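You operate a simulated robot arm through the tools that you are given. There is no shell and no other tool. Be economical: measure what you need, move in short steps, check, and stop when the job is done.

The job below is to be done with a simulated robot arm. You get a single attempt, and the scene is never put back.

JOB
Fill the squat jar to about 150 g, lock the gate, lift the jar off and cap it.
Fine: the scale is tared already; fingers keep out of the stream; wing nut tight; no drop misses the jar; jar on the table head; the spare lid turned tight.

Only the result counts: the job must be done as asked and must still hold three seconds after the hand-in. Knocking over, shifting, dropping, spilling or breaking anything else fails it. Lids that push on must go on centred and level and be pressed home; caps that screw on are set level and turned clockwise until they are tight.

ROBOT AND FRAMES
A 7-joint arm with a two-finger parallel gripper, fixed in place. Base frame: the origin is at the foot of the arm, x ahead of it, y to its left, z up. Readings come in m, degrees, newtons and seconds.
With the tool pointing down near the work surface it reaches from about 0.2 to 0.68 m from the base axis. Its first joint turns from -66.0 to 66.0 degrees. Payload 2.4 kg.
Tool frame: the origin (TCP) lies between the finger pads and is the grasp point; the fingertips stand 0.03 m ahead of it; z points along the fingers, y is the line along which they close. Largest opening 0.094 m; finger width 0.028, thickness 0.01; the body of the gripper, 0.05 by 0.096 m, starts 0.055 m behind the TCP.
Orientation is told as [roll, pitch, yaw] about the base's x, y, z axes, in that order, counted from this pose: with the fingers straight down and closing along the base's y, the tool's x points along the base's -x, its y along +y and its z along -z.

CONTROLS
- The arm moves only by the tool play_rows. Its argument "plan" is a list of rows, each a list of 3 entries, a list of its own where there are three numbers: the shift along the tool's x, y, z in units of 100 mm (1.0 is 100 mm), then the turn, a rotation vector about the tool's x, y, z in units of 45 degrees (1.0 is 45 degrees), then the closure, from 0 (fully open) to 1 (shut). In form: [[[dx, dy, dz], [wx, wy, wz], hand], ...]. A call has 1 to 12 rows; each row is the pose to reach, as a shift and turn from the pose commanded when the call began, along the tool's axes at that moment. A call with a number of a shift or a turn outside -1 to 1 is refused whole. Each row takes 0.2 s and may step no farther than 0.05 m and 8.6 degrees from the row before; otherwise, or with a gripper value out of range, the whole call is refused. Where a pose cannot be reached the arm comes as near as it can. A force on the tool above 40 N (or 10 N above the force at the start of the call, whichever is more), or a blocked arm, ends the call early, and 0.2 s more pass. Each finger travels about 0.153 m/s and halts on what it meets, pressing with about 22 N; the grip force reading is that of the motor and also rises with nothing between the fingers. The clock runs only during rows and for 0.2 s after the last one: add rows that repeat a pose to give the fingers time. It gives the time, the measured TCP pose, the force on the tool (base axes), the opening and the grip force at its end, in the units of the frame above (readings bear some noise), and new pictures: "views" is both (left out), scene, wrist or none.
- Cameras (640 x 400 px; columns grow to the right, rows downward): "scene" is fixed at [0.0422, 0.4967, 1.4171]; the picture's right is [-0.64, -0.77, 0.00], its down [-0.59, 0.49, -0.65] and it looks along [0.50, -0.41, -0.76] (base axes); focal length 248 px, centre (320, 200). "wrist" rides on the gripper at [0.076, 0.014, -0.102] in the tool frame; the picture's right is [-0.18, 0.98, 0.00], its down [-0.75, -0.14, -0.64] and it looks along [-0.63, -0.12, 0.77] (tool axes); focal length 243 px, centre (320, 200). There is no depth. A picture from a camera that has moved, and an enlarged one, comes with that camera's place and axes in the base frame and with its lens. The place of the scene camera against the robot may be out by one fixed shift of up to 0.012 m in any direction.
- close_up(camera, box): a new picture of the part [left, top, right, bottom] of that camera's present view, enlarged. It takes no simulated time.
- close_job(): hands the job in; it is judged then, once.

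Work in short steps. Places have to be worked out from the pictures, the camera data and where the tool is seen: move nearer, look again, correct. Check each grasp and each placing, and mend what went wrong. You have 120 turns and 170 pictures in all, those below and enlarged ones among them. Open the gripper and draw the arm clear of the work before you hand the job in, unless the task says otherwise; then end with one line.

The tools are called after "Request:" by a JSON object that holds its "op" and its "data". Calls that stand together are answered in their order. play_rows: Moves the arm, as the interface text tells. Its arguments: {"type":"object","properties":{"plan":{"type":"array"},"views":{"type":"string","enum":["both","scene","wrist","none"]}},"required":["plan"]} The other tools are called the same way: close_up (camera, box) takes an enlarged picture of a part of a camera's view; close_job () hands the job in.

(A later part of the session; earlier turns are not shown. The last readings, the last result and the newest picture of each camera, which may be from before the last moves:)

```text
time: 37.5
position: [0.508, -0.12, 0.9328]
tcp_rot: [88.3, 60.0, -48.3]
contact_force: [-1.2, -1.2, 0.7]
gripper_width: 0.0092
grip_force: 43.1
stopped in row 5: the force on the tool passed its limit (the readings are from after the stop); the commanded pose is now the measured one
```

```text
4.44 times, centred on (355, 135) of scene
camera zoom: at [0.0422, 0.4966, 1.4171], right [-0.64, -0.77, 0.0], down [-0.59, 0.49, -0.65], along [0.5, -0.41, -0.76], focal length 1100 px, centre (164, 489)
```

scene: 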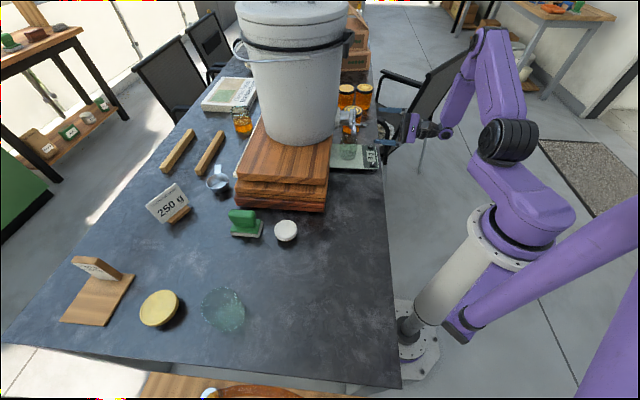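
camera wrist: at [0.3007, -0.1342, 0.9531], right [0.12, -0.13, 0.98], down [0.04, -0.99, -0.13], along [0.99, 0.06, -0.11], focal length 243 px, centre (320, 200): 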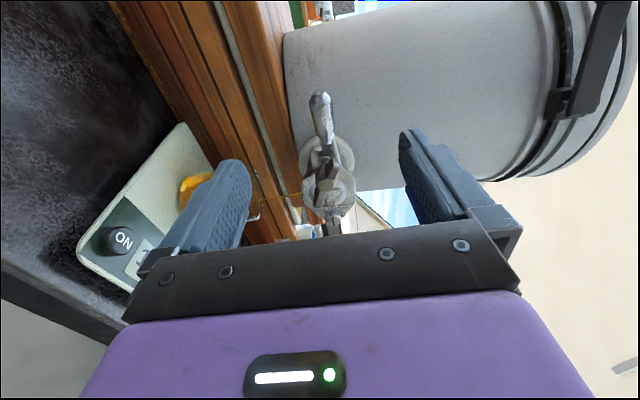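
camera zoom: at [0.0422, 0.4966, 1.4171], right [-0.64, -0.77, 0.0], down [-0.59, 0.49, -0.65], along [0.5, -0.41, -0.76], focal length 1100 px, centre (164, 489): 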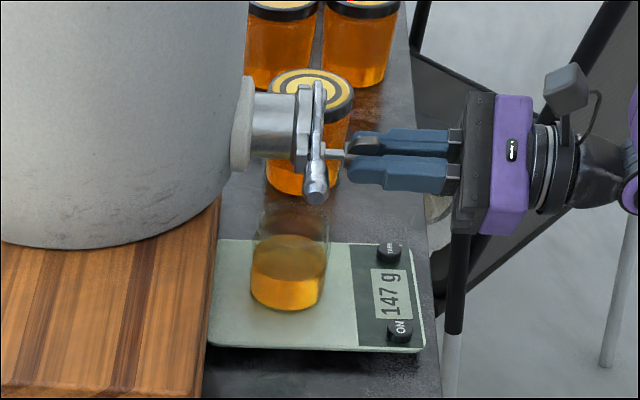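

The nut followed 32° until the force limit stopped it; the flow has stopped at 147 g. Try a bit further to confirm it is at its tight stop.

Request:
{"op": "play_rows", "data": {"plan": [[[0, 0, 0], [0, 0, 0.1], 1], [[0, 0, 0], [0, 0, 0.2], 1], [[0, 0, 0], [0, 0, 0.3], 1], [[0, 0, 0], [0, 0, 0.4], 1], [[0, 0, 0], [0, 0, 0.4], 1]], "views": "none"}}

Request:
{"op": "close_up", "data": {"camera": "wrist", "box": [220, 60, 420, 220]}}

```text
time: 38.7
position: [0.5062, -0.1206, 0.9311]
tcp_rot: [85.7, 78.2, -51.0]
contact_force: [-12.0, -1.9, -2.6]
gripper_width: 0.0094
grip_force: 43.2
```

```text
2.50 times, centred on (320, 140) of wrist
camera zoom: at [0.4326, -0.1889, 1.0119], right [0.68, -0.73, 0.02], down [-0.47, -0.46, -0.76], along [0.56, 0.51, -0.65], focal length 606 px, centre (320, 350)
```

zoom: 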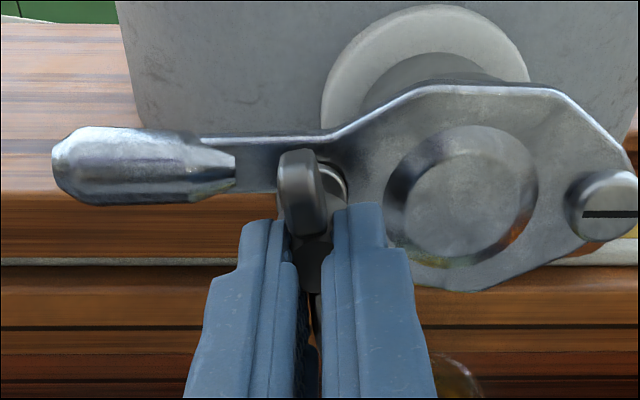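

The nut still follows, so it isn't tight yet. Continue clockwise.

Request:
{"op": "play_rows", "data": {"plan": [[[0, 0, 0], [0, 0, 0.12], 1], [[0, 0, 0], [0, 0, 0.24], 1], [[0, 0, 0], [0, 0, 0.36], 1], [[0, 0, 0], [0, 0, 0.48], 1], [[0, 0, 0], [0, 0, 0.6], 1], [[0, 0, 0], [0, 0, 0.72], 1], [[0, 0, 0], [0, 0, 0.72], 1]], "views": "none"}}

Request:
{"op": "close_up", "data": {"camera": "wrist", "box": [220, 60, 420, 220]}}

```text
time: 40.3
position: [0.5066, -0.1197, 0.9333]
tcp_rot: [-87.5, 69.3, 136.0]
contact_force: [-25.8, 4.0, -7.6]
gripper_width: 0.0093
grip_force: 43.6
```

```text
2.50 times, centred on (320, 140) of wrist
camera zoom: at [0.461, -0.2186, 1.0008], right [0.58, -0.62, -0.52], down [-0.75, -0.16, -0.65], along [0.32, 0.76, -0.56], focal length 606 px, centre (320, 350)
```

zoom: 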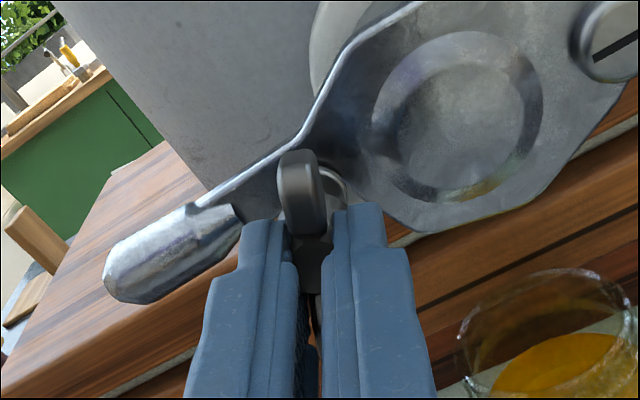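

Nut keeps following (about 83° so far). There is lateral and axial load, so I shift 2 mm to relieve it and keep turning.

Request:
{"op": "play_rows", "data": {"plan": [[[0, -0.02, -0.02], [0, 0, 0], 1], [[0, -0.02, -0.02], [0, 0, 0.14], 1], [[0, -0.02, -0.02], [0, 0, 0.28], 1], [[0, -0.02, -0.02], [0, 0, 0.42], 1], [[0, -0.02, -0.02], [0, 0, 0.56], 1], [[0, -0.02, -0.02], [0, 0, 0.7], 1], [[0, -0.02, -0.02], [0, 0, 0.84], 1], [[0, -0.02, -0.02], [0, 0, 0.84], 1]], "views": "none"}}

Request:
{"op": "close_up", "data": {"camera": "wrist", "box": [220, 60, 420, 220]}}

```text
time: 42.1
position: [0.5056, -0.1184, 0.9346]
tcp_rot: [-89.0, 31.5, 133.8]
contact_force: [9.3, 18.4, -8.6]
gripper_width: 0.0092
grip_force: 42.7
```

```text
2.50 times, centred on (320, 140) of wrist
camera zoom: at [0.4811, -0.2417, 0.9637], right [0.24, -0.27, -0.93], down [-0.96, 0.08, -0.27], along [0.14, 0.96, -0.24], focal length 606 px, centre (320, 350)
```

zoom: 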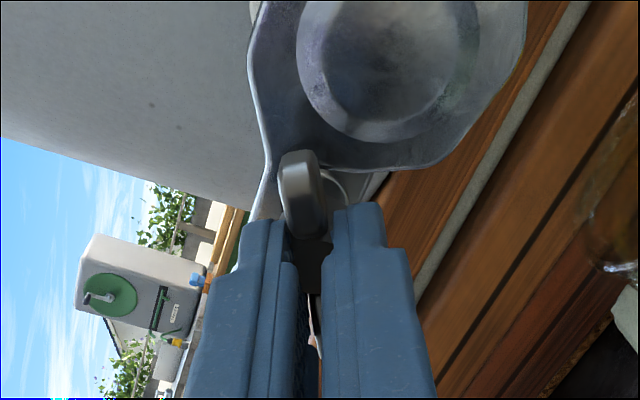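

About 120° turned, now the nut is drawing inward (force +b). Follow 2 mm inward and turn on.

Request:
{"op": "play_rows", "data": {"plan": [[[0, 0, 0.02], [0, 0, 0], 1], [[0, 0, 0.02], [0, 0, 0.15], 1], [[0, 0, 0.02], [0, 0, 0.3], 1], [[0, 0, 0.025], [0, 0, 0.45], 1], [[0, 0, 0.025], [0, 0, 0.6], 1], [[0, 0, 0.03], [0, 0, 0.75], 1], [[0, 0, 0.03], [0, 0, 0.9], 1], [[0, 0, 0.03], [0, 0, 0.9], 1]], "views": "none"}}

Request:
{"op": "close_up", "data": {"camera": "wrist", "box": [220, 60, 420, 220]}}

```text
time: 43.9
position: [0.5055, -0.1187, 0.9352]
tcp_rot: [-89.4, -8.7, 133.4]
contact_force: [-23.3, 6.2, 14.5]
gripper_width: 0.0122
grip_force: 45.2
```

```text
2.50 times, centred on (320, 140) of wrist
camera zoom: at [0.4817, -0.2432, 0.9111], right [-0.23, 0.23, -0.94], down [-0.96, 0.08, 0.26], along [0.14, 0.97, 0.2], focal length 606 px, centre (320, 350)
```

zoom: 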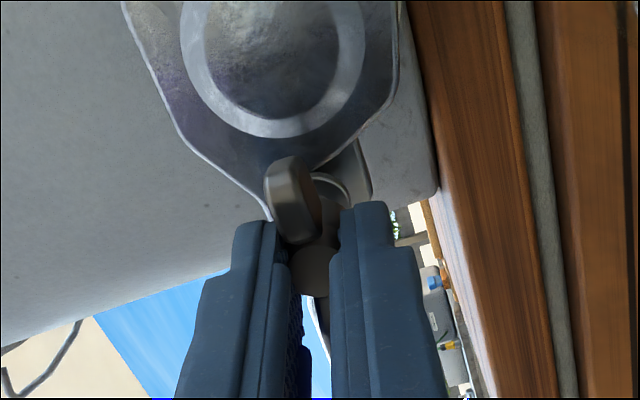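

The pads are beginning to skew against the wings (12 mm), so the nut now resists. A little more turn to see if it is at its stop.

Request:
{"op": "play_rows", "data": {"plan": [[[0, 0, 0], [0, 0, 0.12], 1], [[0, 0, 0], [0, 0, 0.24], 1], [[0, 0, 0], [0, 0, 0.36], 1], [[0, 0, 0], [0, 0, 0.36], 1]], "views": "none"}}

Request:
{"op": "close_up", "data": {"camera": "wrist", "box": [220, 60, 420, 220]}}

```text
time: 44.9
position: [0.5084, -0.1204, 0.936]
tcp_rot: [-89.5, -24.6, 132.8]
contact_force: [-10.1, -3.9, 16.2]
gripper_width: 0.0213
grip_force: 45.2
```

```text
2.50 times, centred on (320, 140) of wrist
camera zoom: at [0.4755, -0.2372, 0.8918], right [-0.4, 0.42, -0.82], down [-0.89, 0.02, 0.45], along [0.2, 0.91, 0.36], focal length 606 px, centre (320, 350)
```

zoom: 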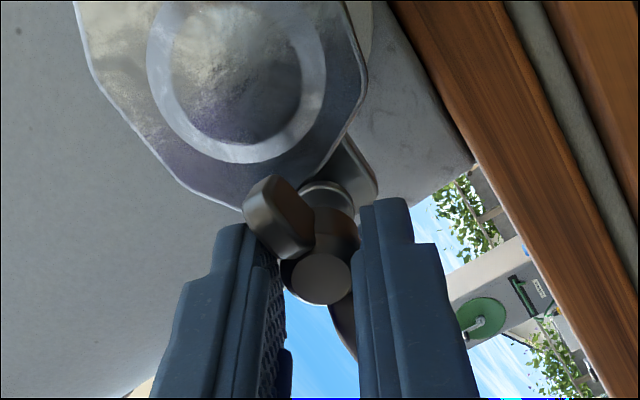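

The pads slipped over the wings at a hard stop: the nut is tight after ~150°. Open and draw straight back, then verify gate and scale.

Request:
{"op": "play_rows", "data": {"plan": [[[0, 0, 0], [0, 0, 0], 0], [[0, 0, 0], [0, 0, 0], 0], [[0, 0, -0.3], [0, 0, 0], 0], [[0, 0, -0.6], [0, 0, 0], 0], [[0, 0, -0.9], [0, 0, 0], 0], [[0, 0, -0.9], [0, 0, 0], 0]], "views": "wrist"}}

Request:
{"op": "close_up", "data": {"camera": "scene", "box": [310, 90, 400, 180]}}

```text
time: 46.3
position: [0.4424, -0.1806, 0.9358]
tcp_rot: [-89.1, -25.1, 132.7]
contact_force: [1.1, -0.8, -0.4]
gripper_width: 0.0938
grip_force: 0.1
camera wrist: at [0.409, -0.2982, 0.8924], right [-0.41, 0.42, -0.81], down [-0.89, 0.02, 0.46], along [0.21, 0.91, 0.36], focal length 243 px, centre (320, 200)
```

wrist: 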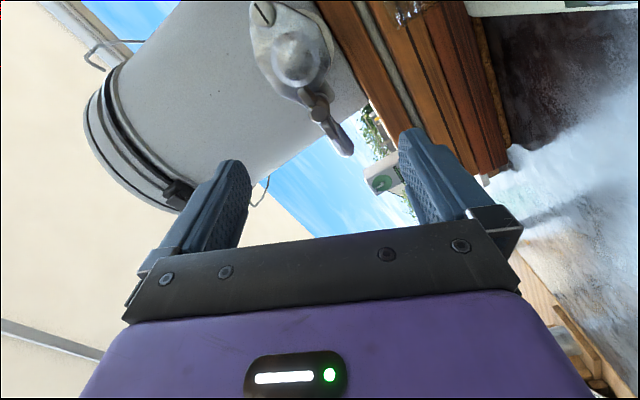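

```text
4.44 times, centred on (355, 135) of scene
camera zoom: at [0.0422, 0.4967, 1.4171], right [-0.64, -0.77, 0.0], down [-0.59, 0.49, -0.65], along [0.5, -0.41, -0.76], focal length 1100 px, centre (164, 489)
```

zoom: 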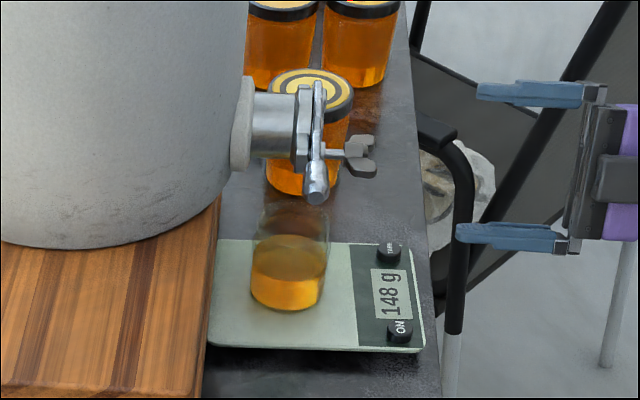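

148 g, no stream, gate locked. Roll the tool back ~115° so the camera sits above and the fingers lie horizontal for grasping the jar.

Request:
{"op": "play_rows", "data": {"plan": [[[0, 0, 0], [0, 0, -0.18], 0], [[0, 0, 0], [0, 0, -0.36], 0], [[0, 0, 0], [0, 0, -0.54], 0], [[0, 0, 0], [0, 0, -0.72], 0], [[0, 0, 0], [0, 0, -0.9], 0], [[0, 0, 0], [0, 0, -1], 0]], "views": "none"}}

Request:
{"op": "play_rows", "data": {"plan": [[[0, 0, 0], [0, 0, -0.18], 0], [[0, 0, 0], [0, 0, -0.36], 0], [[0, 0, 0], [0, 0, -0.54], 0], [[0, 0, 0], [0, 0, -0.72], 0], [[0, 0, 0], [0, 0, -0.9], 0], [[0, 0, 0], [0, 0, -1], 0]], "views": "none"}}

Request:
{"op": "play_rows", "data": {"plan": [[[0, 0, 0], [0, 0, -0.18], 0], [[0, 0, 0], [0, 0, -0.36], 0], [[0, 0, 0], [0, 0, -0.54], 0], [[0, 0, 0], [0, 0, -0.56], 0]], "views": "wrist"}}

```text
time: 47.7
position: [0.442, -0.1814, 0.9351]
tcp_rot: [-89.1, 20.2, 133.4]
contact_force: [0.7, -0.1, 0.1]
gripper_width: 0.0941
grip_force: 0.0
```

```text
time: 49.1
position: [0.4424, -0.1808, 0.9335]
tcp_rot: [-87.9, 65.1, 135.0]
contact_force: [-0.3, 0.4, -0.1]
gripper_width: 0.0939
grip_force: 0.2
```

```text
time: 50.1
position: [0.4417, -0.1805, 0.9356]
tcp_rot: [22.5, 89.1, -114.4]
contact_force: [-0.3, -0.6, 0.3]
gripper_width: 0.0939
grip_force: 0.0
camera wrist: at [0.3776, -0.2601, 1.0134], right [0.67, -0.72, -0.18], down [-0.57, -0.35, -0.74], along [0.47, 0.6, -0.64], focal length 243 px, centre (320, 200)
```

wrist: 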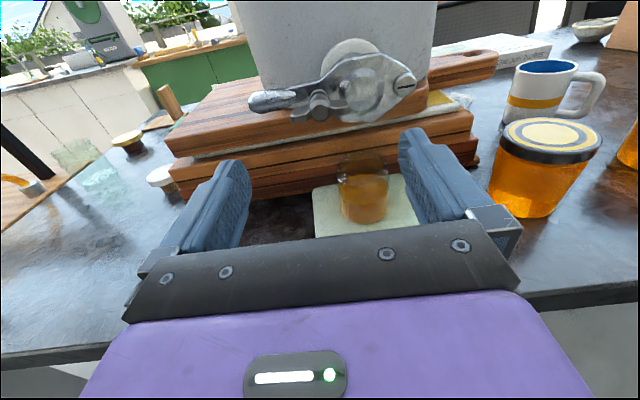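

Upright view now. Enlarge the jar and its surroundings to locate it.

Request:
{"op": "close_up", "data": {"camera": "wrist", "box": [300, 60, 480, 240]}}

```text
2.22 times, centred on (390, 150) of wrist
camera zoom: at [0.3776, -0.2601, 1.0134], right [0.67, -0.72, -0.18], down [-0.57, -0.35, -0.74], along [0.47, 0.6, -0.64], focal length 539 px, centre (164, 311)
```

zoom: 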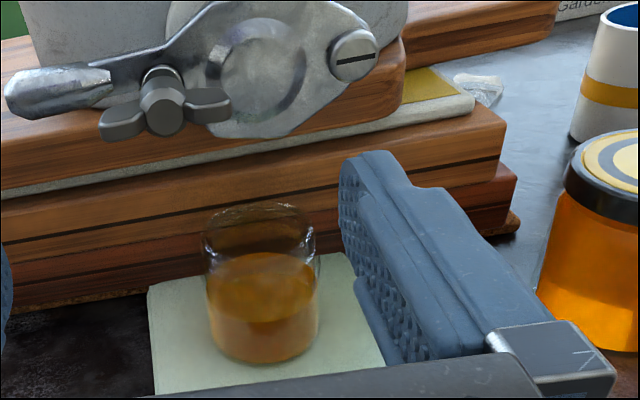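

The jar is at about (0.585,-0.097), rim z≈0.841, diameter ~0.068. I go to a staging pose in front of it, tilted 20° nose-down for clearance over the scale and table edge.

Request:
{"op": "play_rows", "data": {"plan": [[[-0.2, 0.09, 0.1], [0, -0.11, 0], 0], [[-0.4, 0.18, 0.2], [0, -0.22, 0], 0], [[-0.6, 0.26, 0.3], [0, -0.33, 0], 0], [[-0.85, 0.35, 0.4], [0, -0.444, 0], 0], [[-0.85, 0.35, 0.4], [0, -0.444, 0], 0]], "views": "wrist"}}

```text
time: 51.3
position: [0.4938, -0.1794, 0.8505]
tcp_rot: [0.6, 69.1, -136.2]
contact_force: [0.5, 0.3, -0.1]
gripper_width: 0.0941
grip_force: 0.1
camera wrist: at [0.4536, -0.2373, 0.9591], right [0.62, -0.76, -0.17], down [-0.73, -0.49, -0.48], along [0.28, 0.42, -0.86], focal length 243 px, centre (320, 200)
```

wrist: 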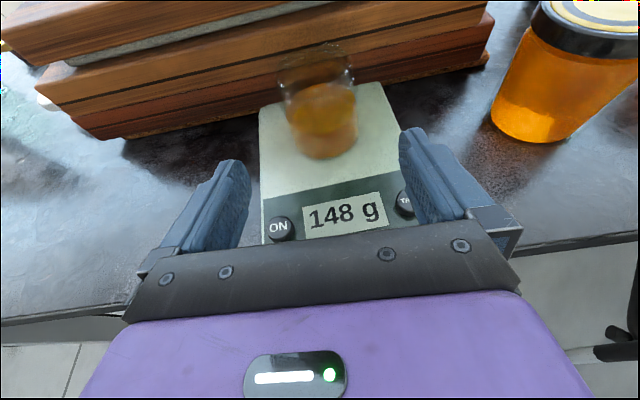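

148 g and steady; the jar is centred between the fingers. Advance along the tool axis 125 mm with open fingers.

Request:
{"op": "play_rows", "data": {"plan": [[[0, 0, 0.4], [0, 0, 0], 0], [[0, 0, 0.8], [0, 0, 0], 0], [[0, 0, 1.0], [0, 0, 0], 0]], "views": "wrist"}}

```text
time: 52.1
position: [0.5627, -0.1169, 0.8141]
tcp_rot: [0.7, 69.2, -136.2]
contact_force: [0.8, -0.4, -0.2]
gripper_width: 0.0942
grip_force: 0.0
camera wrist: at [0.522, -0.1743, 0.9228], right [0.63, -0.76, -0.17], down [-0.73, -0.49, -0.48], along [0.28, 0.42, -0.86], focal length 243 px, centre (320, 200)
```

wrist: 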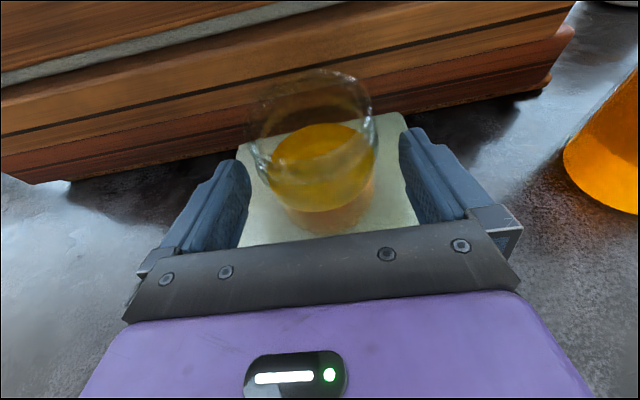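

Well placed. Advance the last 26 mm and close on the jar.

Request:
{"op": "play_rows", "data": {"plan": [[[0, 0, 0.26], [0, 0, 0], 0], [[0, 0, 0.26], [0, 0, 0], 0.15], [[0, 0, 0.26], [0, 0, 0], 0.25], [[0, 0, 0.26], [0, 0, 0], 0.4], [[0, 0, 0.26], [0, 0, 0], 0.6], [[0, 0, 0.26], [0, 0, 0], 1], [[0, 0, 0.26], [0, 0, 0], 1]], "views": "both"}}

```text
time: 53.7
position: [0.5804, -0.0992, 0.8043]
tcp_rot: [0.6, 69.3, -136.3]
contact_force: [1.1, 0.3, -0.5]
gripper_width: 0.0737
grip_force: 21.9
camera wrist: at [0.5395, -0.1572, 0.9129], right [0.62, -0.76, -0.17], down [-0.73, -0.49, -0.48], along [0.28, 0.42, -0.86], focal length 243 px, centre (320, 200)
```

scene: 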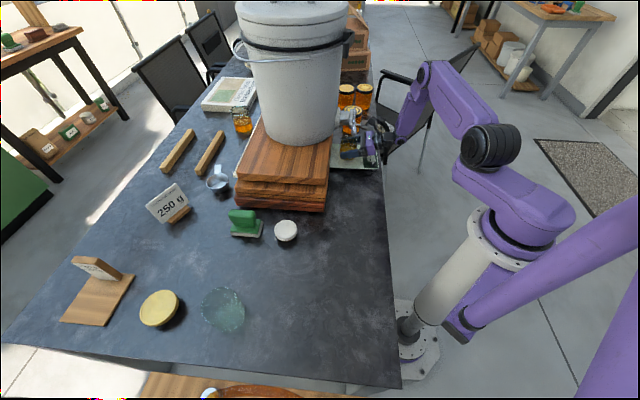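
wrist: 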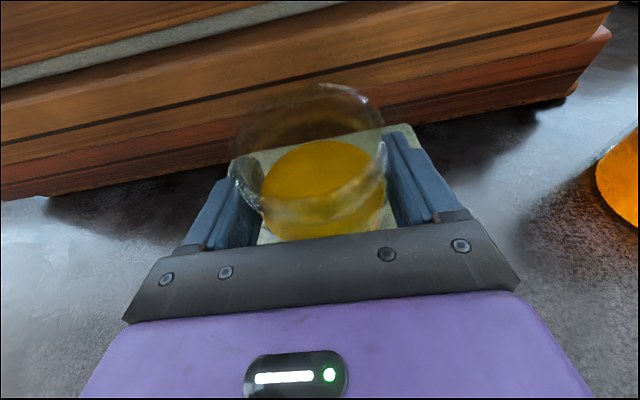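

Jar held (73.7 mm wide). Lift 18 mm and draw straight back out from under the gate.

Request:
{"op": "play_rows", "data": {"plan": [[[0.08, 0, -0.03], [0, 0, 0], 1], [[0.168, 0, -0.063], [0, 0, 0], 1], [[0.168, 0, -0.063], [0, 0, 0], 1], [[0.09, 0, -0.25], [0, 0, 0], 1], [[0.02, 0, -0.45], [0, 0, 0], 1], [[-0.06, 0, -0.65], [0, 0, 0], 1], [[-0.13, 0, -0.85], [0, 0, 0], 1], [[-0.13, 0, -0.85], [0, 0, 0], 1]], "views": "both"}}

```text
time: 55.5
position: [0.5186, -0.1583, 0.8229]
tcp_rot: [0.6, 69.2, -136.3]
contact_force: [-0.1, 0.3, -2.7]
gripper_width: 0.0738
grip_force: 21.4
camera wrist: at [0.4779, -0.2155, 0.9309], right [0.63, -0.76, -0.17], down [-0.73, -0.49, -0.48], along [0.28, 0.42, -0.86], focal length 243 px, centre (320, 200)
```

scene: 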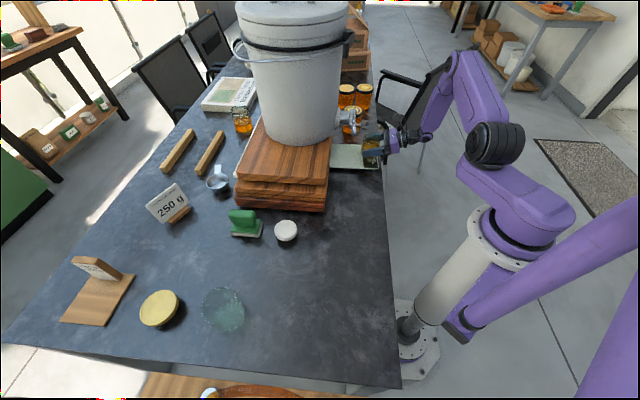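
wrist: 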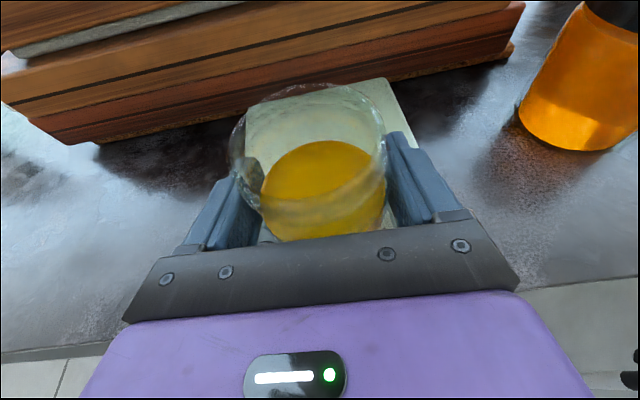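

The jar is out and level. I raise it and pull in toward the base so it clears the handle and boards on the swing.

Request:
{"op": "play_rows", "data": {"plan": [[[0.15, -0.09, -0.15], [0, 0, 0], 1], [[0.31, -0.18, -0.31], [0, 0, 0], 1], [[0.46, -0.27, -0.47], [0, 0, 0], 1], [[0.62, -0.36, -0.62], [0, 0, 0], 1], [[0.77, -0.45, -0.78], [0, 0, 0], 1], [[0.93, -0.55, -0.93], [0, 0, 0], 1], [[0.93, -0.55, -0.93], [0, 0, 0], 1]], "views": "none"}}

```text
time: 57.1
position: [0.4418, -0.1521, 0.9422]
tcp_rot: [0.6, 69.2, -136.3]
contact_force: [0.0, 0.4, -2.9]
gripper_width: 0.0736
grip_force: 22.2
```

Jar still held firmly at z 0.942. Swing across in straight segments, watching clearance to the handle.

Request:
{"op": "play_rows", "data": {"plan": [[[0.07, -0.16, 0.05], [0, 0, 0], 1], [[0.15, -0.32, 0.11], [0, 0, 0], 1], [[0.22, -0.48, 0.16], [0, 0, 0], 1], [[0.3, -0.63, 0.22], [0, 0, 0], 1], [[0.37, -0.79, 0.27], [0, 0, 0], 1], [[0.44, -0.945, 0.33], [0, 0, 0], 1], [[0.44, -0.945, 0.33], [0, 0, 0], 1]], "views": "scene"}}

```text
time: 58.7
position: [0.4107, -0.0524, 0.971]
tcp_rot: [0.6, 69.2, -136.2]
contact_force: [-0.9, -0.4, -2.5]
gripper_width: 0.0737
grip_force: 22.0
```

scene: 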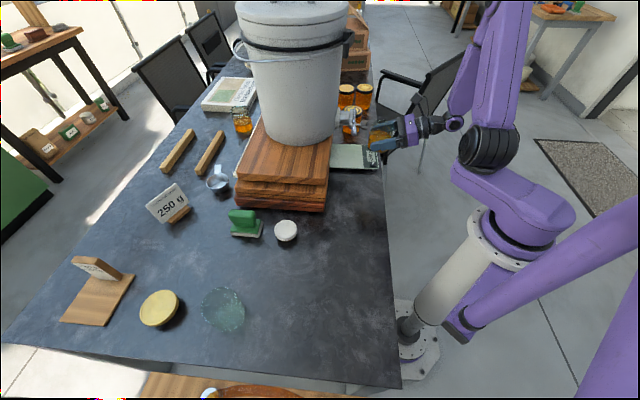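

Clear of the gate. Continue the swing in two more segments.

Request:
{"op": "play_rows", "data": {"plan": [[[0.03, -0.16, 0.08], [0, 0, 0], 1], [[0.06, -0.32, 0.17], [0, 0, 0], 1], [[0.09, -0.48, 0.25], [0, 0, 0], 1], [[0.12, -0.65, 0.33], [0, 0, 0], 1], [[0.15, -0.81, 0.41], [0, 0, 0], 1], [[0.186, -0.974, 0.496], [0, 0, 0], 1]], "views": "none"}}

Request:
{"op": "play_rows", "data": {"plan": [[[0.03, -0.16, 0.08], [0, 0, 0], 1], [[0.06, -0.32, 0.17], [0, 0, 0], 1], [[0.09, -0.48, 0.25], [0, 0, 0], 1], [[0.12, -0.65, 0.33], [0, 0, 0], 1], [[0.16, -0.8, 0.43], [0, 0, 0], 1], [[0.2, -0.91, 0.53], [0, 0, 0], 1]], "views": "scene"}}

```text
time: 60.1
position: [0.3819, 0.0544, 0.97]
tcp_rot: [0.7, 69.2, -136.4]
contact_force: [-0.1, -0.3, -2.9]
gripper_width: 0.0738
grip_force: 21.6
```

```text
time: 61.5
position: [0.367, 0.1569, 0.9668]
tcp_rot: [0.4, 69.2, -136.2]
contact_force: [0.5, -0.3, -3.1]
gripper_width: 0.0735
grip_force: 22.3
out of reach, approached as far as the arm can: row 6
```

scene: 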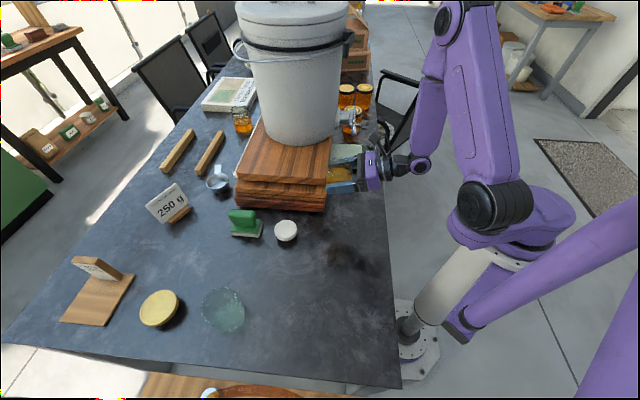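

At the inner reach limit; the jar is well above the boards, so go outward next, then on toward the near end of the table.

Request:
{"op": "play_rows", "data": {"plan": [[[0.06, -0.06, 0.16], [0, 0, 0], 1], [[0.12, -0.12, 0.31], [0, 0, 0], 1], [[0.18, -0.18, 0.47], [0, 0, 0], 1], [[0.24, -0.24, 0.62], [0, 0, 0], 1], [[0.3, -0.3, 0.78], [0, 0, 0], 1], [[0.35, -0.36, 0.936], [0, 0, 0], 1], [[0.35, -0.36, 0.936], [0, 0, 0], 1]], "views": "none"}}

Request:
{"op": "play_rows", "data": {"plan": [[[0.01, -0.16, 0.03], [0, 0, 0], 1], [[0.02, -0.32, 0.06], [0, 0, 0], 1], [[0.03, -0.48, 0.09], [0, 0, 0], 1], [[0.04, -0.65, 0.12], [0, 0, 0], 1], [[0.05, -0.8, 0.15], [0, 0, 0], 1], [[0.06, -0.95, 0.18], [0, 0, 0], 1]], "views": "scene"}}

```text
time: 63.1
position: [0.4156, 0.2518, 0.9667]
tcp_rot: [0.6, 69.2, -136.3]
contact_force: [-0.4, -0.2, -2.1]
gripper_width: 0.0737
grip_force: 21.8
```

```text
time: 64.5
position: [0.3691, 0.334, 0.9648]
tcp_rot: [0.5, 69.2, -136.3]
contact_force: [-0.3, 0.7, -2.6]
gripper_width: 0.0736
grip_force: 21.6
```

scene: 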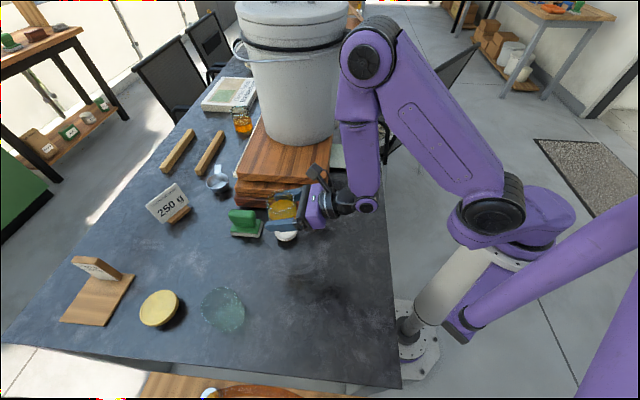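

Continue laterally 100 mm, then start descending.

Request:
{"op": "play_rows", "data": {"plan": [[[0.02, -0.16, 0.05], [0, 0, 0], 1], [[0.04, -0.32, 0.1], [0, 0, 0], 1], [[0.06, -0.48, 0.15], [0, 0, 0], 1], [[0.08, -0.65, 0.2], [0, 0, 0], 1], [[0.1, -0.82, 0.25], [0, 0, 0], 1], [[0.12, -0.99, 0.3], [0, 0, 0], 1], [[0.12, -0.99, 0.3], [0, 0, 0], 1]], "views": "none"}}

Request:
{"op": "play_rows", "data": {"plan": [[[-0.17, 0, 0.06], [0, 0, 0], 1], [[-0.33, 0, 0.12], [0, 0, 0], 1], [[-0.5, 0, 0.19], [0, 0, 0], 1], [[-0.66, 0, 0.25], [0, 0, 0], 1], [[-0.83, 0, 0.31], [0, 0, 0], 1], [[-0.94, 0, 0.35], [0, 0, 0], 1], [[-0.94, 0, 0.35], [0, 0, 0], 1]], "views": "both"}}

```text
time: 66.1
position: [0.3684, 0.3331, 0.9642]
tcp_rot: [0.4, 69.2, -136.2]
contact_force: [0.4, 1.0, -2.8]
gripper_width: 0.0734
grip_force: 22.2
out of reach, approached as far as the arm can: row 1, 2, 3, 4, 5, 6, 7
```

```text
time: 67.7
position: [0.3648, 0.3306, 0.865]
tcp_rot: [0.4, 69.1, -136.2]
contact_force: [0.2, 0.8, -2.6]
gripper_width: 0.0736
grip_force: 22.4
camera wrist: at [0.3245, 0.2734, 0.9735], right [0.63, -0.76, -0.17], down [-0.73, -0.49, -0.48], along [0.28, 0.42, -0.86], focal length 243 px, centre (320, 200)
```

scene: 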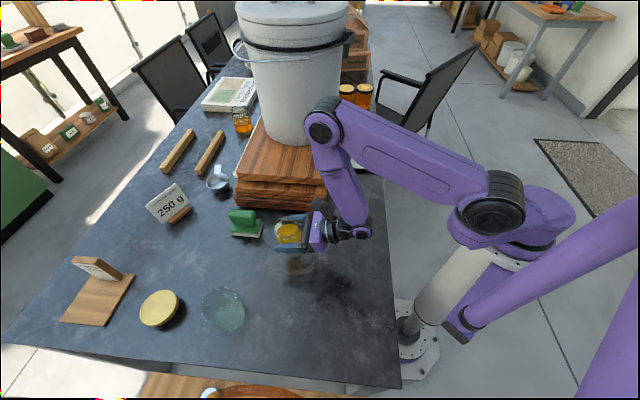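
wrist: 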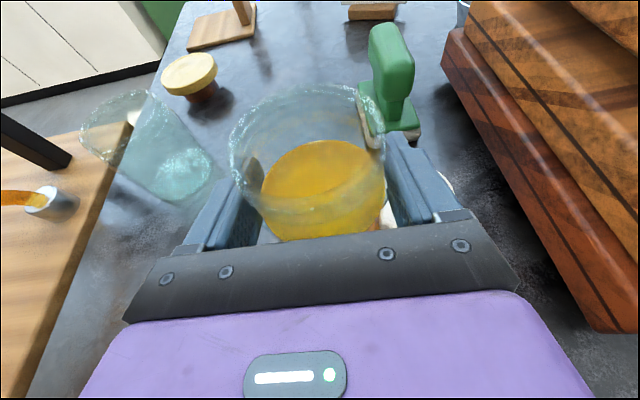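

The lateral move was refused (joint limit), and the white lid is close below the right finger, so I won't set down here. Raise a little and yaw the tool +20° about the vertical, to free the reach to the left.

Request:
{"op": "play_rows", "data": {"plan": [[[0.19, 0, -0.07], [0, 0, 0], 1], [[0.37, 0, -0.14], [0.07, 0, -0.026], 1], [[0.37, 0, -0.14], [0.14, 0, -0.052], 1], [[0.37, 0, -0.14], [0.21, 0, -0.078], 1], [[0.37, 0, -0.14], [0.28, 0, -0.104], 1], [[0.37, 0, -0.14], [0.35, 0, -0.13], 1], [[0.37, 0, -0.14], [0.416, 0, -0.155], 1], [[0.37, 0, -0.14], [0.416, 0, -0.155], 1]], "views": "none"}}

```text
time: 69.5
position: [0.3624, 0.3323, 0.9042]
tcp_rot: [0.2, 69.2, -116.6]
contact_force: [0.5, 0.2, -3.0]
gripper_width: 0.0737
grip_force: 22.1
```

Yaw worked. Now move toward (0.31, 0.42).

Request:
{"op": "play_rows", "data": {"plan": [[[0.03, -0.14, 0.09], [0, 0, 0], 1], [[0.06, -0.29, 0.17], [0, 0, 0], 1], [[0.1, -0.43, 0.26], [0, 0, 0], 1], [[0.13, -0.57, 0.35], [0, 0, 0], 1], [[0.16, -0.72, 0.43], [0, 0, 0], 1], [[0.194, -0.86, 0.52], [0, 0, 0], 1], [[0.194, -0.86, 0.52], [0, 0, 0], 1]], "views": "both"}}

```text
time: 71.1
position: [0.3126, 0.4211, 0.9044]
tcp_rot: [0.3, 69.1, -116.7]
contact_force: [-0.3, 0.4, -3.3]
gripper_width: 0.0739
grip_force: 22.0
camera wrist: at [0.2936, 0.353, 1.0132], right [0.85, -0.5, -0.17], down [-0.52, -0.71, -0.48], along [0.12, 0.49, -0.86], focal length 243 px, centre (320, 200)
```

scene: 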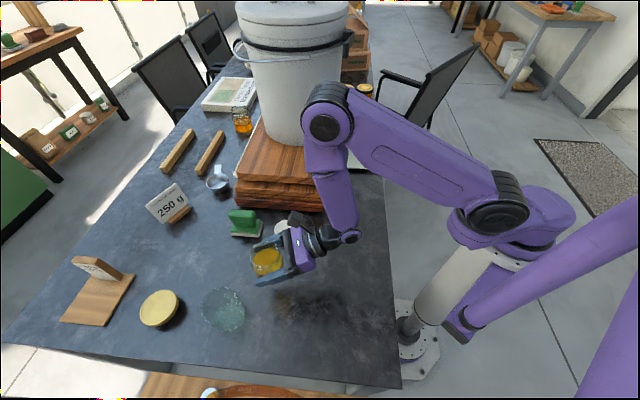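
wrist: 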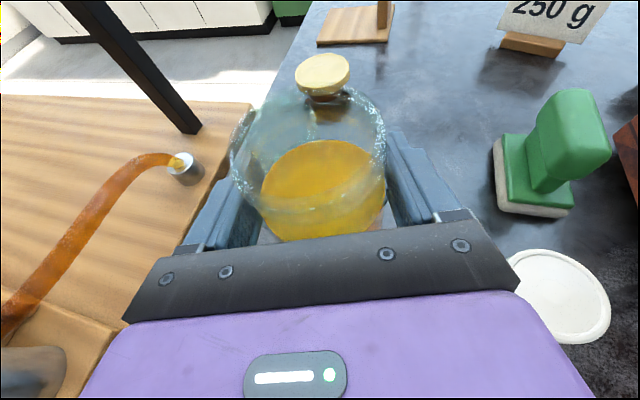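

Position good: glass ~0.15 m ahead, lid seen at about (0.452, 0.298). Descend 90 mm.

Request:
{"op": "play_rows", "data": {"plan": [[[-0.17, 0, 0.06], [0, 0, 0], 1], [[-0.34, 0, 0.126], [0, 0, 0], 1], [[-0.5, 0, 0.19], [0, 0, 0], 1], [[-0.67, 0, 0.25], [0, 0, 0], 1], [[-0.842, 0, 0.315], [0, 0, 0], 1], [[-0.842, 0, 0.315], [0, 0, 0], 1]], "views": "both"}}

```text
time: 72.5
position: [0.3119, 0.4205, 0.8146]
tcp_rot: [0.1, 69.1, -116.7]
contact_force: [-0.7, 0.2, -2.7]
gripper_width: 0.0735
grip_force: 21.7
camera wrist: at [0.2937, 0.352, 0.9218], right [0.85, -0.5, -0.17], down [-0.52, -0.71, -0.48], along [0.12, 0.49, -0.86], focal length 243 px, centre (320, 200)
```

scene: 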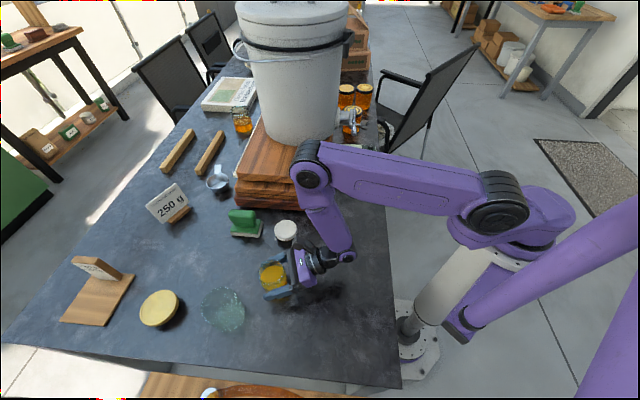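
wrist: 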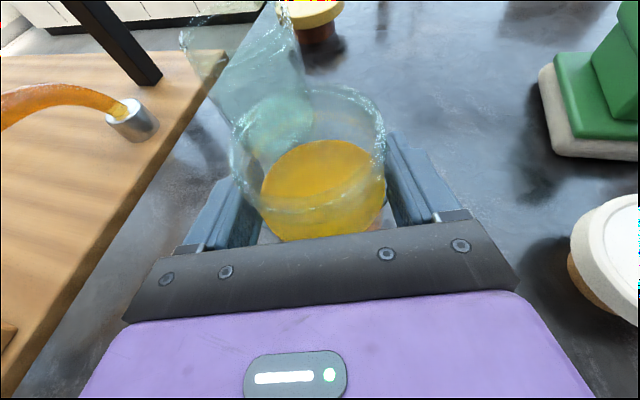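

Lids appear to sit on brown pucks. Lower the jar the last ~25 mm in small steps until contact.

Request:
{"op": "play_rows", "data": {"plan": [[[-0.07, 0, 0.026], [0, 0, 0], 1], [[-0.12, 0, 0.045], [0, 0, 0], 1], [[-0.16, 0, 0.06], [0, 0, 0], 1], [[-0.185, 0, 0.069], [0, 0, 0], 1]], "views": "none"}}

Request:
{"op": "play_rows", "data": {"plan": [[[-0.02, 0, 0.0075], [0, 0, 0], 1], [[-0.04, 0, 0.015], [0, 0, 0], 1]], "views": "scene"}}

Request:
{"op": "close_up", "data": {"camera": "scene", "box": [220, 210, 360, 310]}}

```text
time: 73.5
position: [0.3111, 0.4199, 0.7948]
tcp_rot: [0.3, 69.1, -116.7]
contact_force: [-0.7, 0.2, -2.8]
gripper_width: 0.0738
grip_force: 22.2
```

```text
time: 74.1
position: [0.312, 0.4198, 0.7909]
tcp_rot: [0.2, 69.2, -116.5]
contact_force: [0.0, -0.1, -2.9]
gripper_width: 0.0739
grip_force: 22.3
```

scene: 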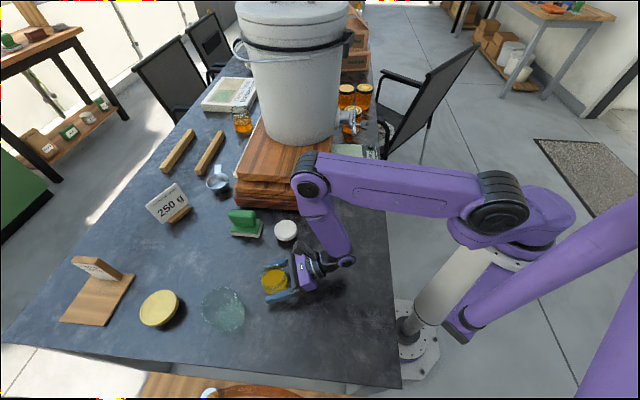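

```text
4.00 times, centred on (290, 260) of scene
camera zoom: at [0.0423, 0.4967, 1.4171], right [-0.64, -0.77, 0.0], down [-0.59, 0.49, -0.65], along [0.5, -0.41, -0.76], focal length 990 px, centre (440, -40)
```

zoom: 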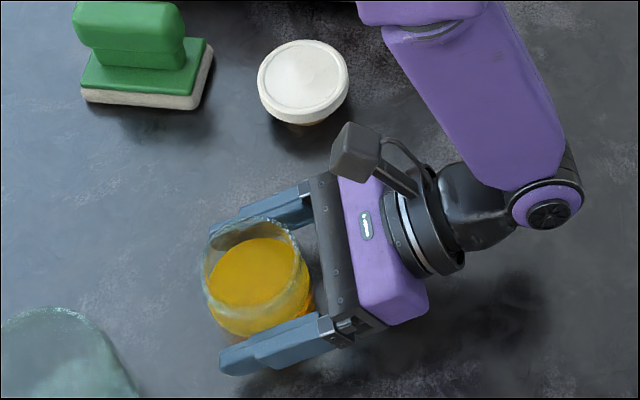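

No contact yet; go down in 2 mm steps.

Request:
{"op": "play_rows", "data": {"plan": [[[-0.02, 0, 0.0075], [0, 0, 0], 1], [[-0.04, 0, 0.015], [0, 0, 0], 1], [[-0.06, 0, 0.0225], [0, 0, 0], 1]], "views": "none"}}

Request:
{"op": "close_up", "data": {"camera": "scene", "box": [240, 240, 320, 300]}}

```text
time: 74.9
position: [0.3131, 0.4212, 0.786]
tcp_rot: [0.3, 69.4, -116.6]
contact_force: [-1.7, 1.1, 16.0]
gripper_width: 0.0738
grip_force: 21.5
```

```text
6.67 times, centred on (280, 270) of scene
camera zoom: at [0.0421, 0.4965, 1.4172], right [-0.64, -0.77, 0.0], down [-0.59, 0.49, -0.65], along [0.5, -0.41, -0.76], focal length 1650 px, centre (587, -267)
```

zoom: 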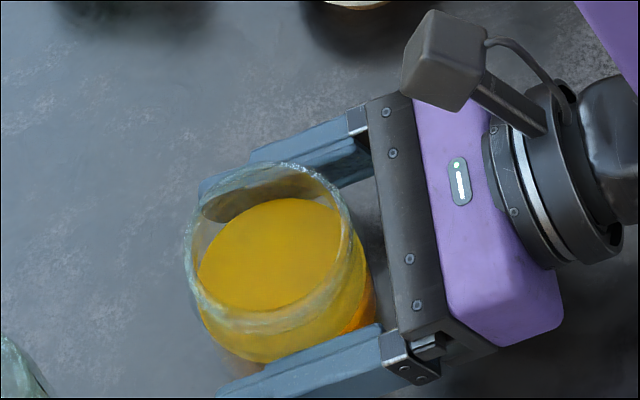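

Contact: 16 N, the jar stands on the table at (0.313, 0.421). Open and draw back.

Request:
{"op": "play_rows", "data": {"plan": [[[0.015, 0, 0], [0, 0, 0], 0.9], [[0.015, 0, 0], [0, 0, 0], 0.2], [[0.015, 0, 0], [0, 0, 0], 0], [[0.015, 0, 0], [0, 0, 0], 0], [[0.015, 0, -0.3], [0, 0, 0], 0], [[0.015, 0, -0.6], [0, 0, 0], 0], [[0.015, 0, -0.95], [0, 0, 0], 0], [[0.015, 0, -0.95], [0, 0, 0], 0]], "views": "both"}}

```text
time: 76.7
position: [0.2718, 0.341, 0.8217]
tcp_rot: [0.2, 69.3, -116.6]
contact_force: [0.5, -0.5, 0.0]
gripper_width: 0.0944
grip_force: 0.0
camera wrist: at [0.2533, 0.2736, 0.9297], right [0.85, -0.5, -0.17], down [-0.52, -0.71, -0.48], along [0.12, 0.49, -0.86], focal length 243 px, centre (320, 200)
```

scene: 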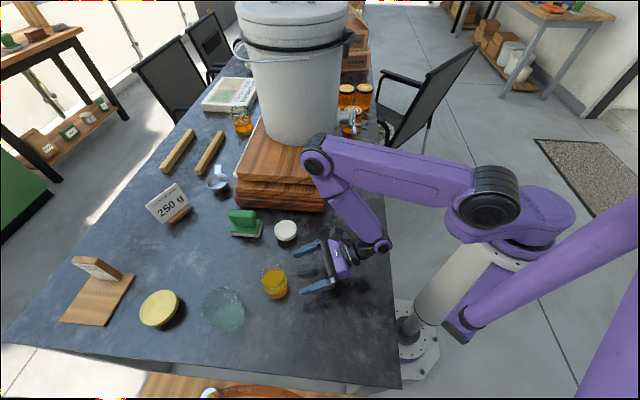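
wrist: 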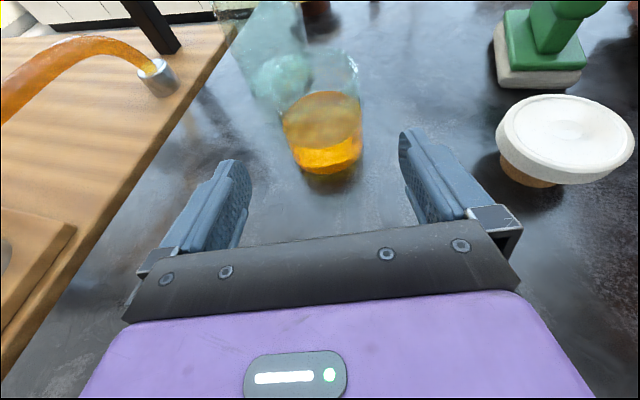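

The jar stands well, and the white lid sits skirt-down on a puck at about (0.452, 0.298). Raise and turn the tool toward vertical.

Request:
{"op": "play_rows", "data": {"plan": [[[0.14, 0.0, -0.05], [0, -0.166, 0], 0], [[0.28, 0, -0.1], [0, -0.333, 0], 0], [[0.42, 0, -0.16], [0, -0.5, 0], 0], [[0.56, 0, -0.21], [0, -0.666, 0], 0], [[0.7, 0, -0.26], [0, -0.833, 0], 0], [[0.842, 0, -0.315], [0, -1.0, 0], 0], [[0.842, 0, -0.315], [0, -1.0, 0], 0]], "views": "none"}}

Request:
{"op": "play_rows", "data": {"plan": [[[0.03, 0.15, 0.0], [0, -0.09, 0], 0], [[0.06, 0.3, 0.01], [0, -0.18, 0], 0], [[0.09, 0.45, 0.01], [0, -0.27, 0], 0], [[0.12, 0.6, 0.01], [0, -0.36, 0], 0], [[0.15, 0.75, 0.01], [0, -0.45, 0], 0], [[0.19, 0.9, 0.02], [0, -0.54, 0], 0], [[0.19, 0.9, 0.02], [0, -0.54, 0], 0]], "views": "both"}}

```text
time: 78.3
position: [0.2712, 0.3431, 0.9091]
tcp_rot: [0.1, 24.0, -116.9]
contact_force: [-0.5, 0.2, 0.5]
gripper_width: 0.0938
grip_force: 0.1
```

```text
time: 79.9
position: [0.3615, 0.3175, 0.9161]
tcp_rot: [0.1, -0.3, -116.9]
contact_force: [-0.1, 0.4, 0.5]
gripper_width: 0.0938
grip_force: 0.0
out of reach, approached as far as the arm can: row 2, 3, 4
camera wrist: at [0.4084, 0.3791, 1.0191], right [0.79, -0.61, 0.0], down [-0.47, -0.61, 0.64], along [-0.39, -0.51, -0.76], focal length 243 px, centre (320, 200)
```

scene: 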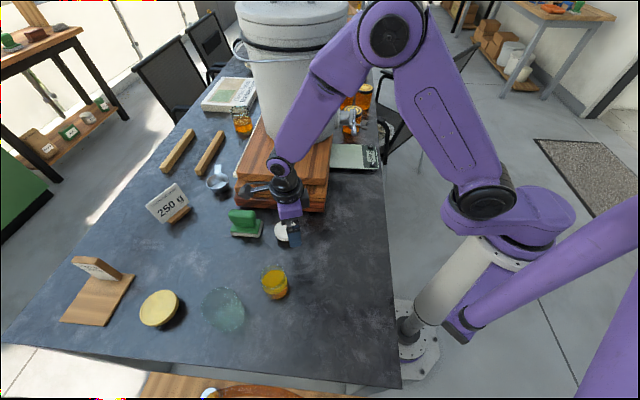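
wrist: 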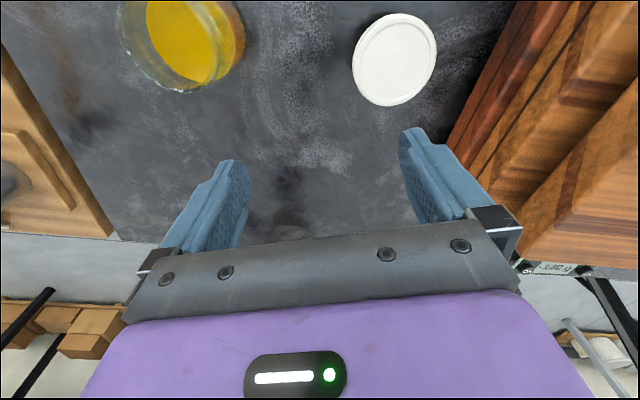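

Tool is vertical. Two wrist rays put the lid top at (0.434, 0.307, 0.785), about 0.079 m across. Move above it.

Request:
{"op": "play_rows", "data": {"plan": [[[0.08, 0.23, 0.1], [0, 0, 0], 0], [[0.16, 0.46, 0.25], [0, 0, 0], 0], [[0.234, 0.694, 0.4], [0, 0, 0], 0], [[0.234, 0.694, 0.56], [0, 0, 0], 0], [[0.234, 0.694, 0.56], [0, 0, 0], 0]], "views": "both"}}

Request:
{"op": "close_up", "data": {"camera": "scene", "box": [230, 180, 350, 270]}}

```text
time: 81.1
position: [0.4351, 0.3058, 0.8594]
tcp_rot: [0.1, -0.3, -116.9]
contact_force: [-0.2, -0.1, 1.1]
gripper_width: 0.0938
grip_force: 0.0
camera wrist: at [0.4815, 0.368, 0.962], right [0.79, -0.61, 0.0], down [-0.47, -0.61, 0.64], along [-0.39, -0.51, -0.77], focal length 243 px, centre (320, 200)
```

scene: 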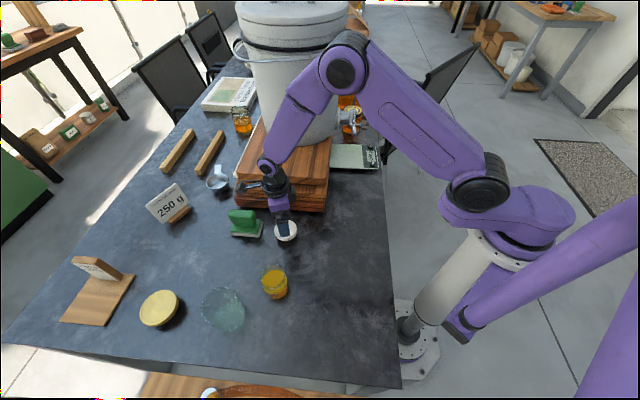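
wrist: 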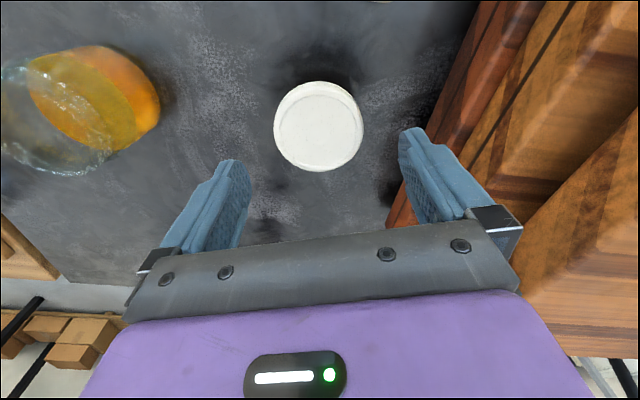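

```text
4.44 times, centred on (290, 225) of scene
camera zoom: at [0.0423, 0.4967, 1.4171], right [-0.64, -0.77, 0.0], down [-0.59, 0.49, -0.65], along [0.5, -0.41, -0.76], focal length 1100 px, centre (453, 89)
```

zoom: 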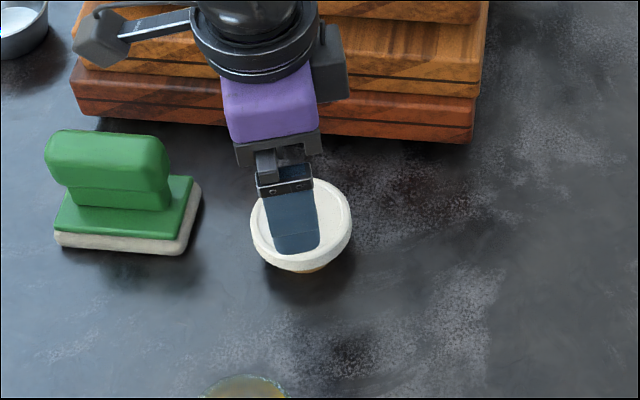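

Lid centre refined to (0.435, 0.309), diameter ~0.07. Descend until the tips overlap the rim by ~10 mm (TCP z 0.805) and close.

Request:
{"op": "play_rows", "data": {"plan": [[[0.03, -0.014, 0.2], [0, 0, 0], 0], [[0.03, -0.014, 0.4], [0, 0, 0], 0], [[0.03, -0.014, 0.545], [0, 0, 0], 0], [[0.03, -0.014, 0.545], [0, 0, 0], 0.15], [[0.03, -0.014, 0.545], [0, 0, 0], 0.3], [[0.03, -0.014, 0.545], [0, 0, 0], 1], [[0.03, -0.014, 0.545], [0, 0, 0], 1]], "views": "both"}}

Request:
{"op": "close_up", "data": {"camera": "scene", "box": [250, 190, 330, 250]}}

```text
time: 82.7
position: [0.4347, 0.3112, 0.8046]
tcp_rot: [0.1, -0.2, -117.0]
contact_force: [-0.4, -0.2, 0.0]
gripper_width: 0.0671
grip_force: 22.8
camera wrist: at [0.4815, 0.3723, 0.9077], right [0.79, -0.61, 0.0], down [-0.47, -0.61, 0.64], along [-0.39, -0.51, -0.77], focal length 243 px, centre (320, 200)
```

scene: 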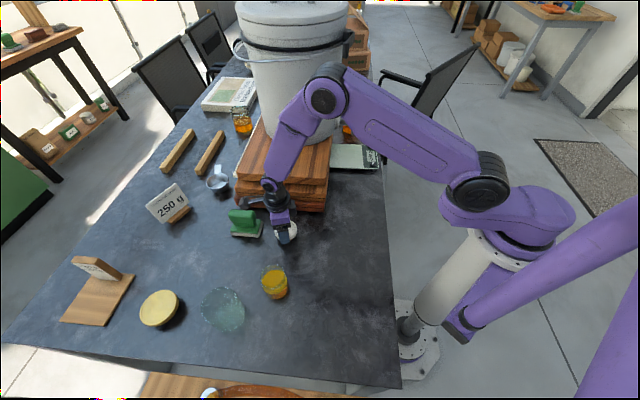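
wrist: 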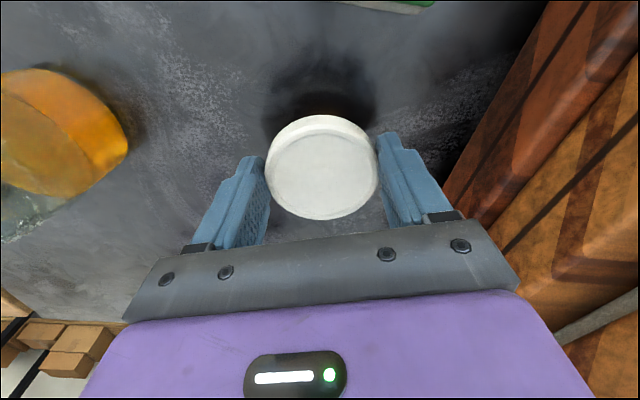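

```text
6.67 times, centred on (290, 220) of scene
camera zoom: at [0.0422, 0.4967, 1.4171], right [-0.64, -0.77, 0.0], down [-0.59, 0.49, -0.65], along [0.5, -0.41, -0.76], focal length 1650 px, centre (520, 67)
```

zoom: 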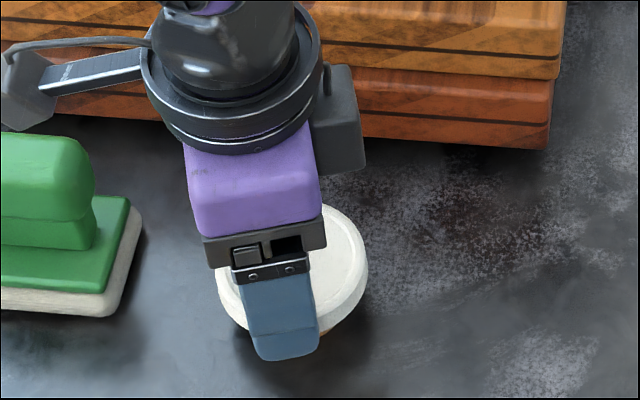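

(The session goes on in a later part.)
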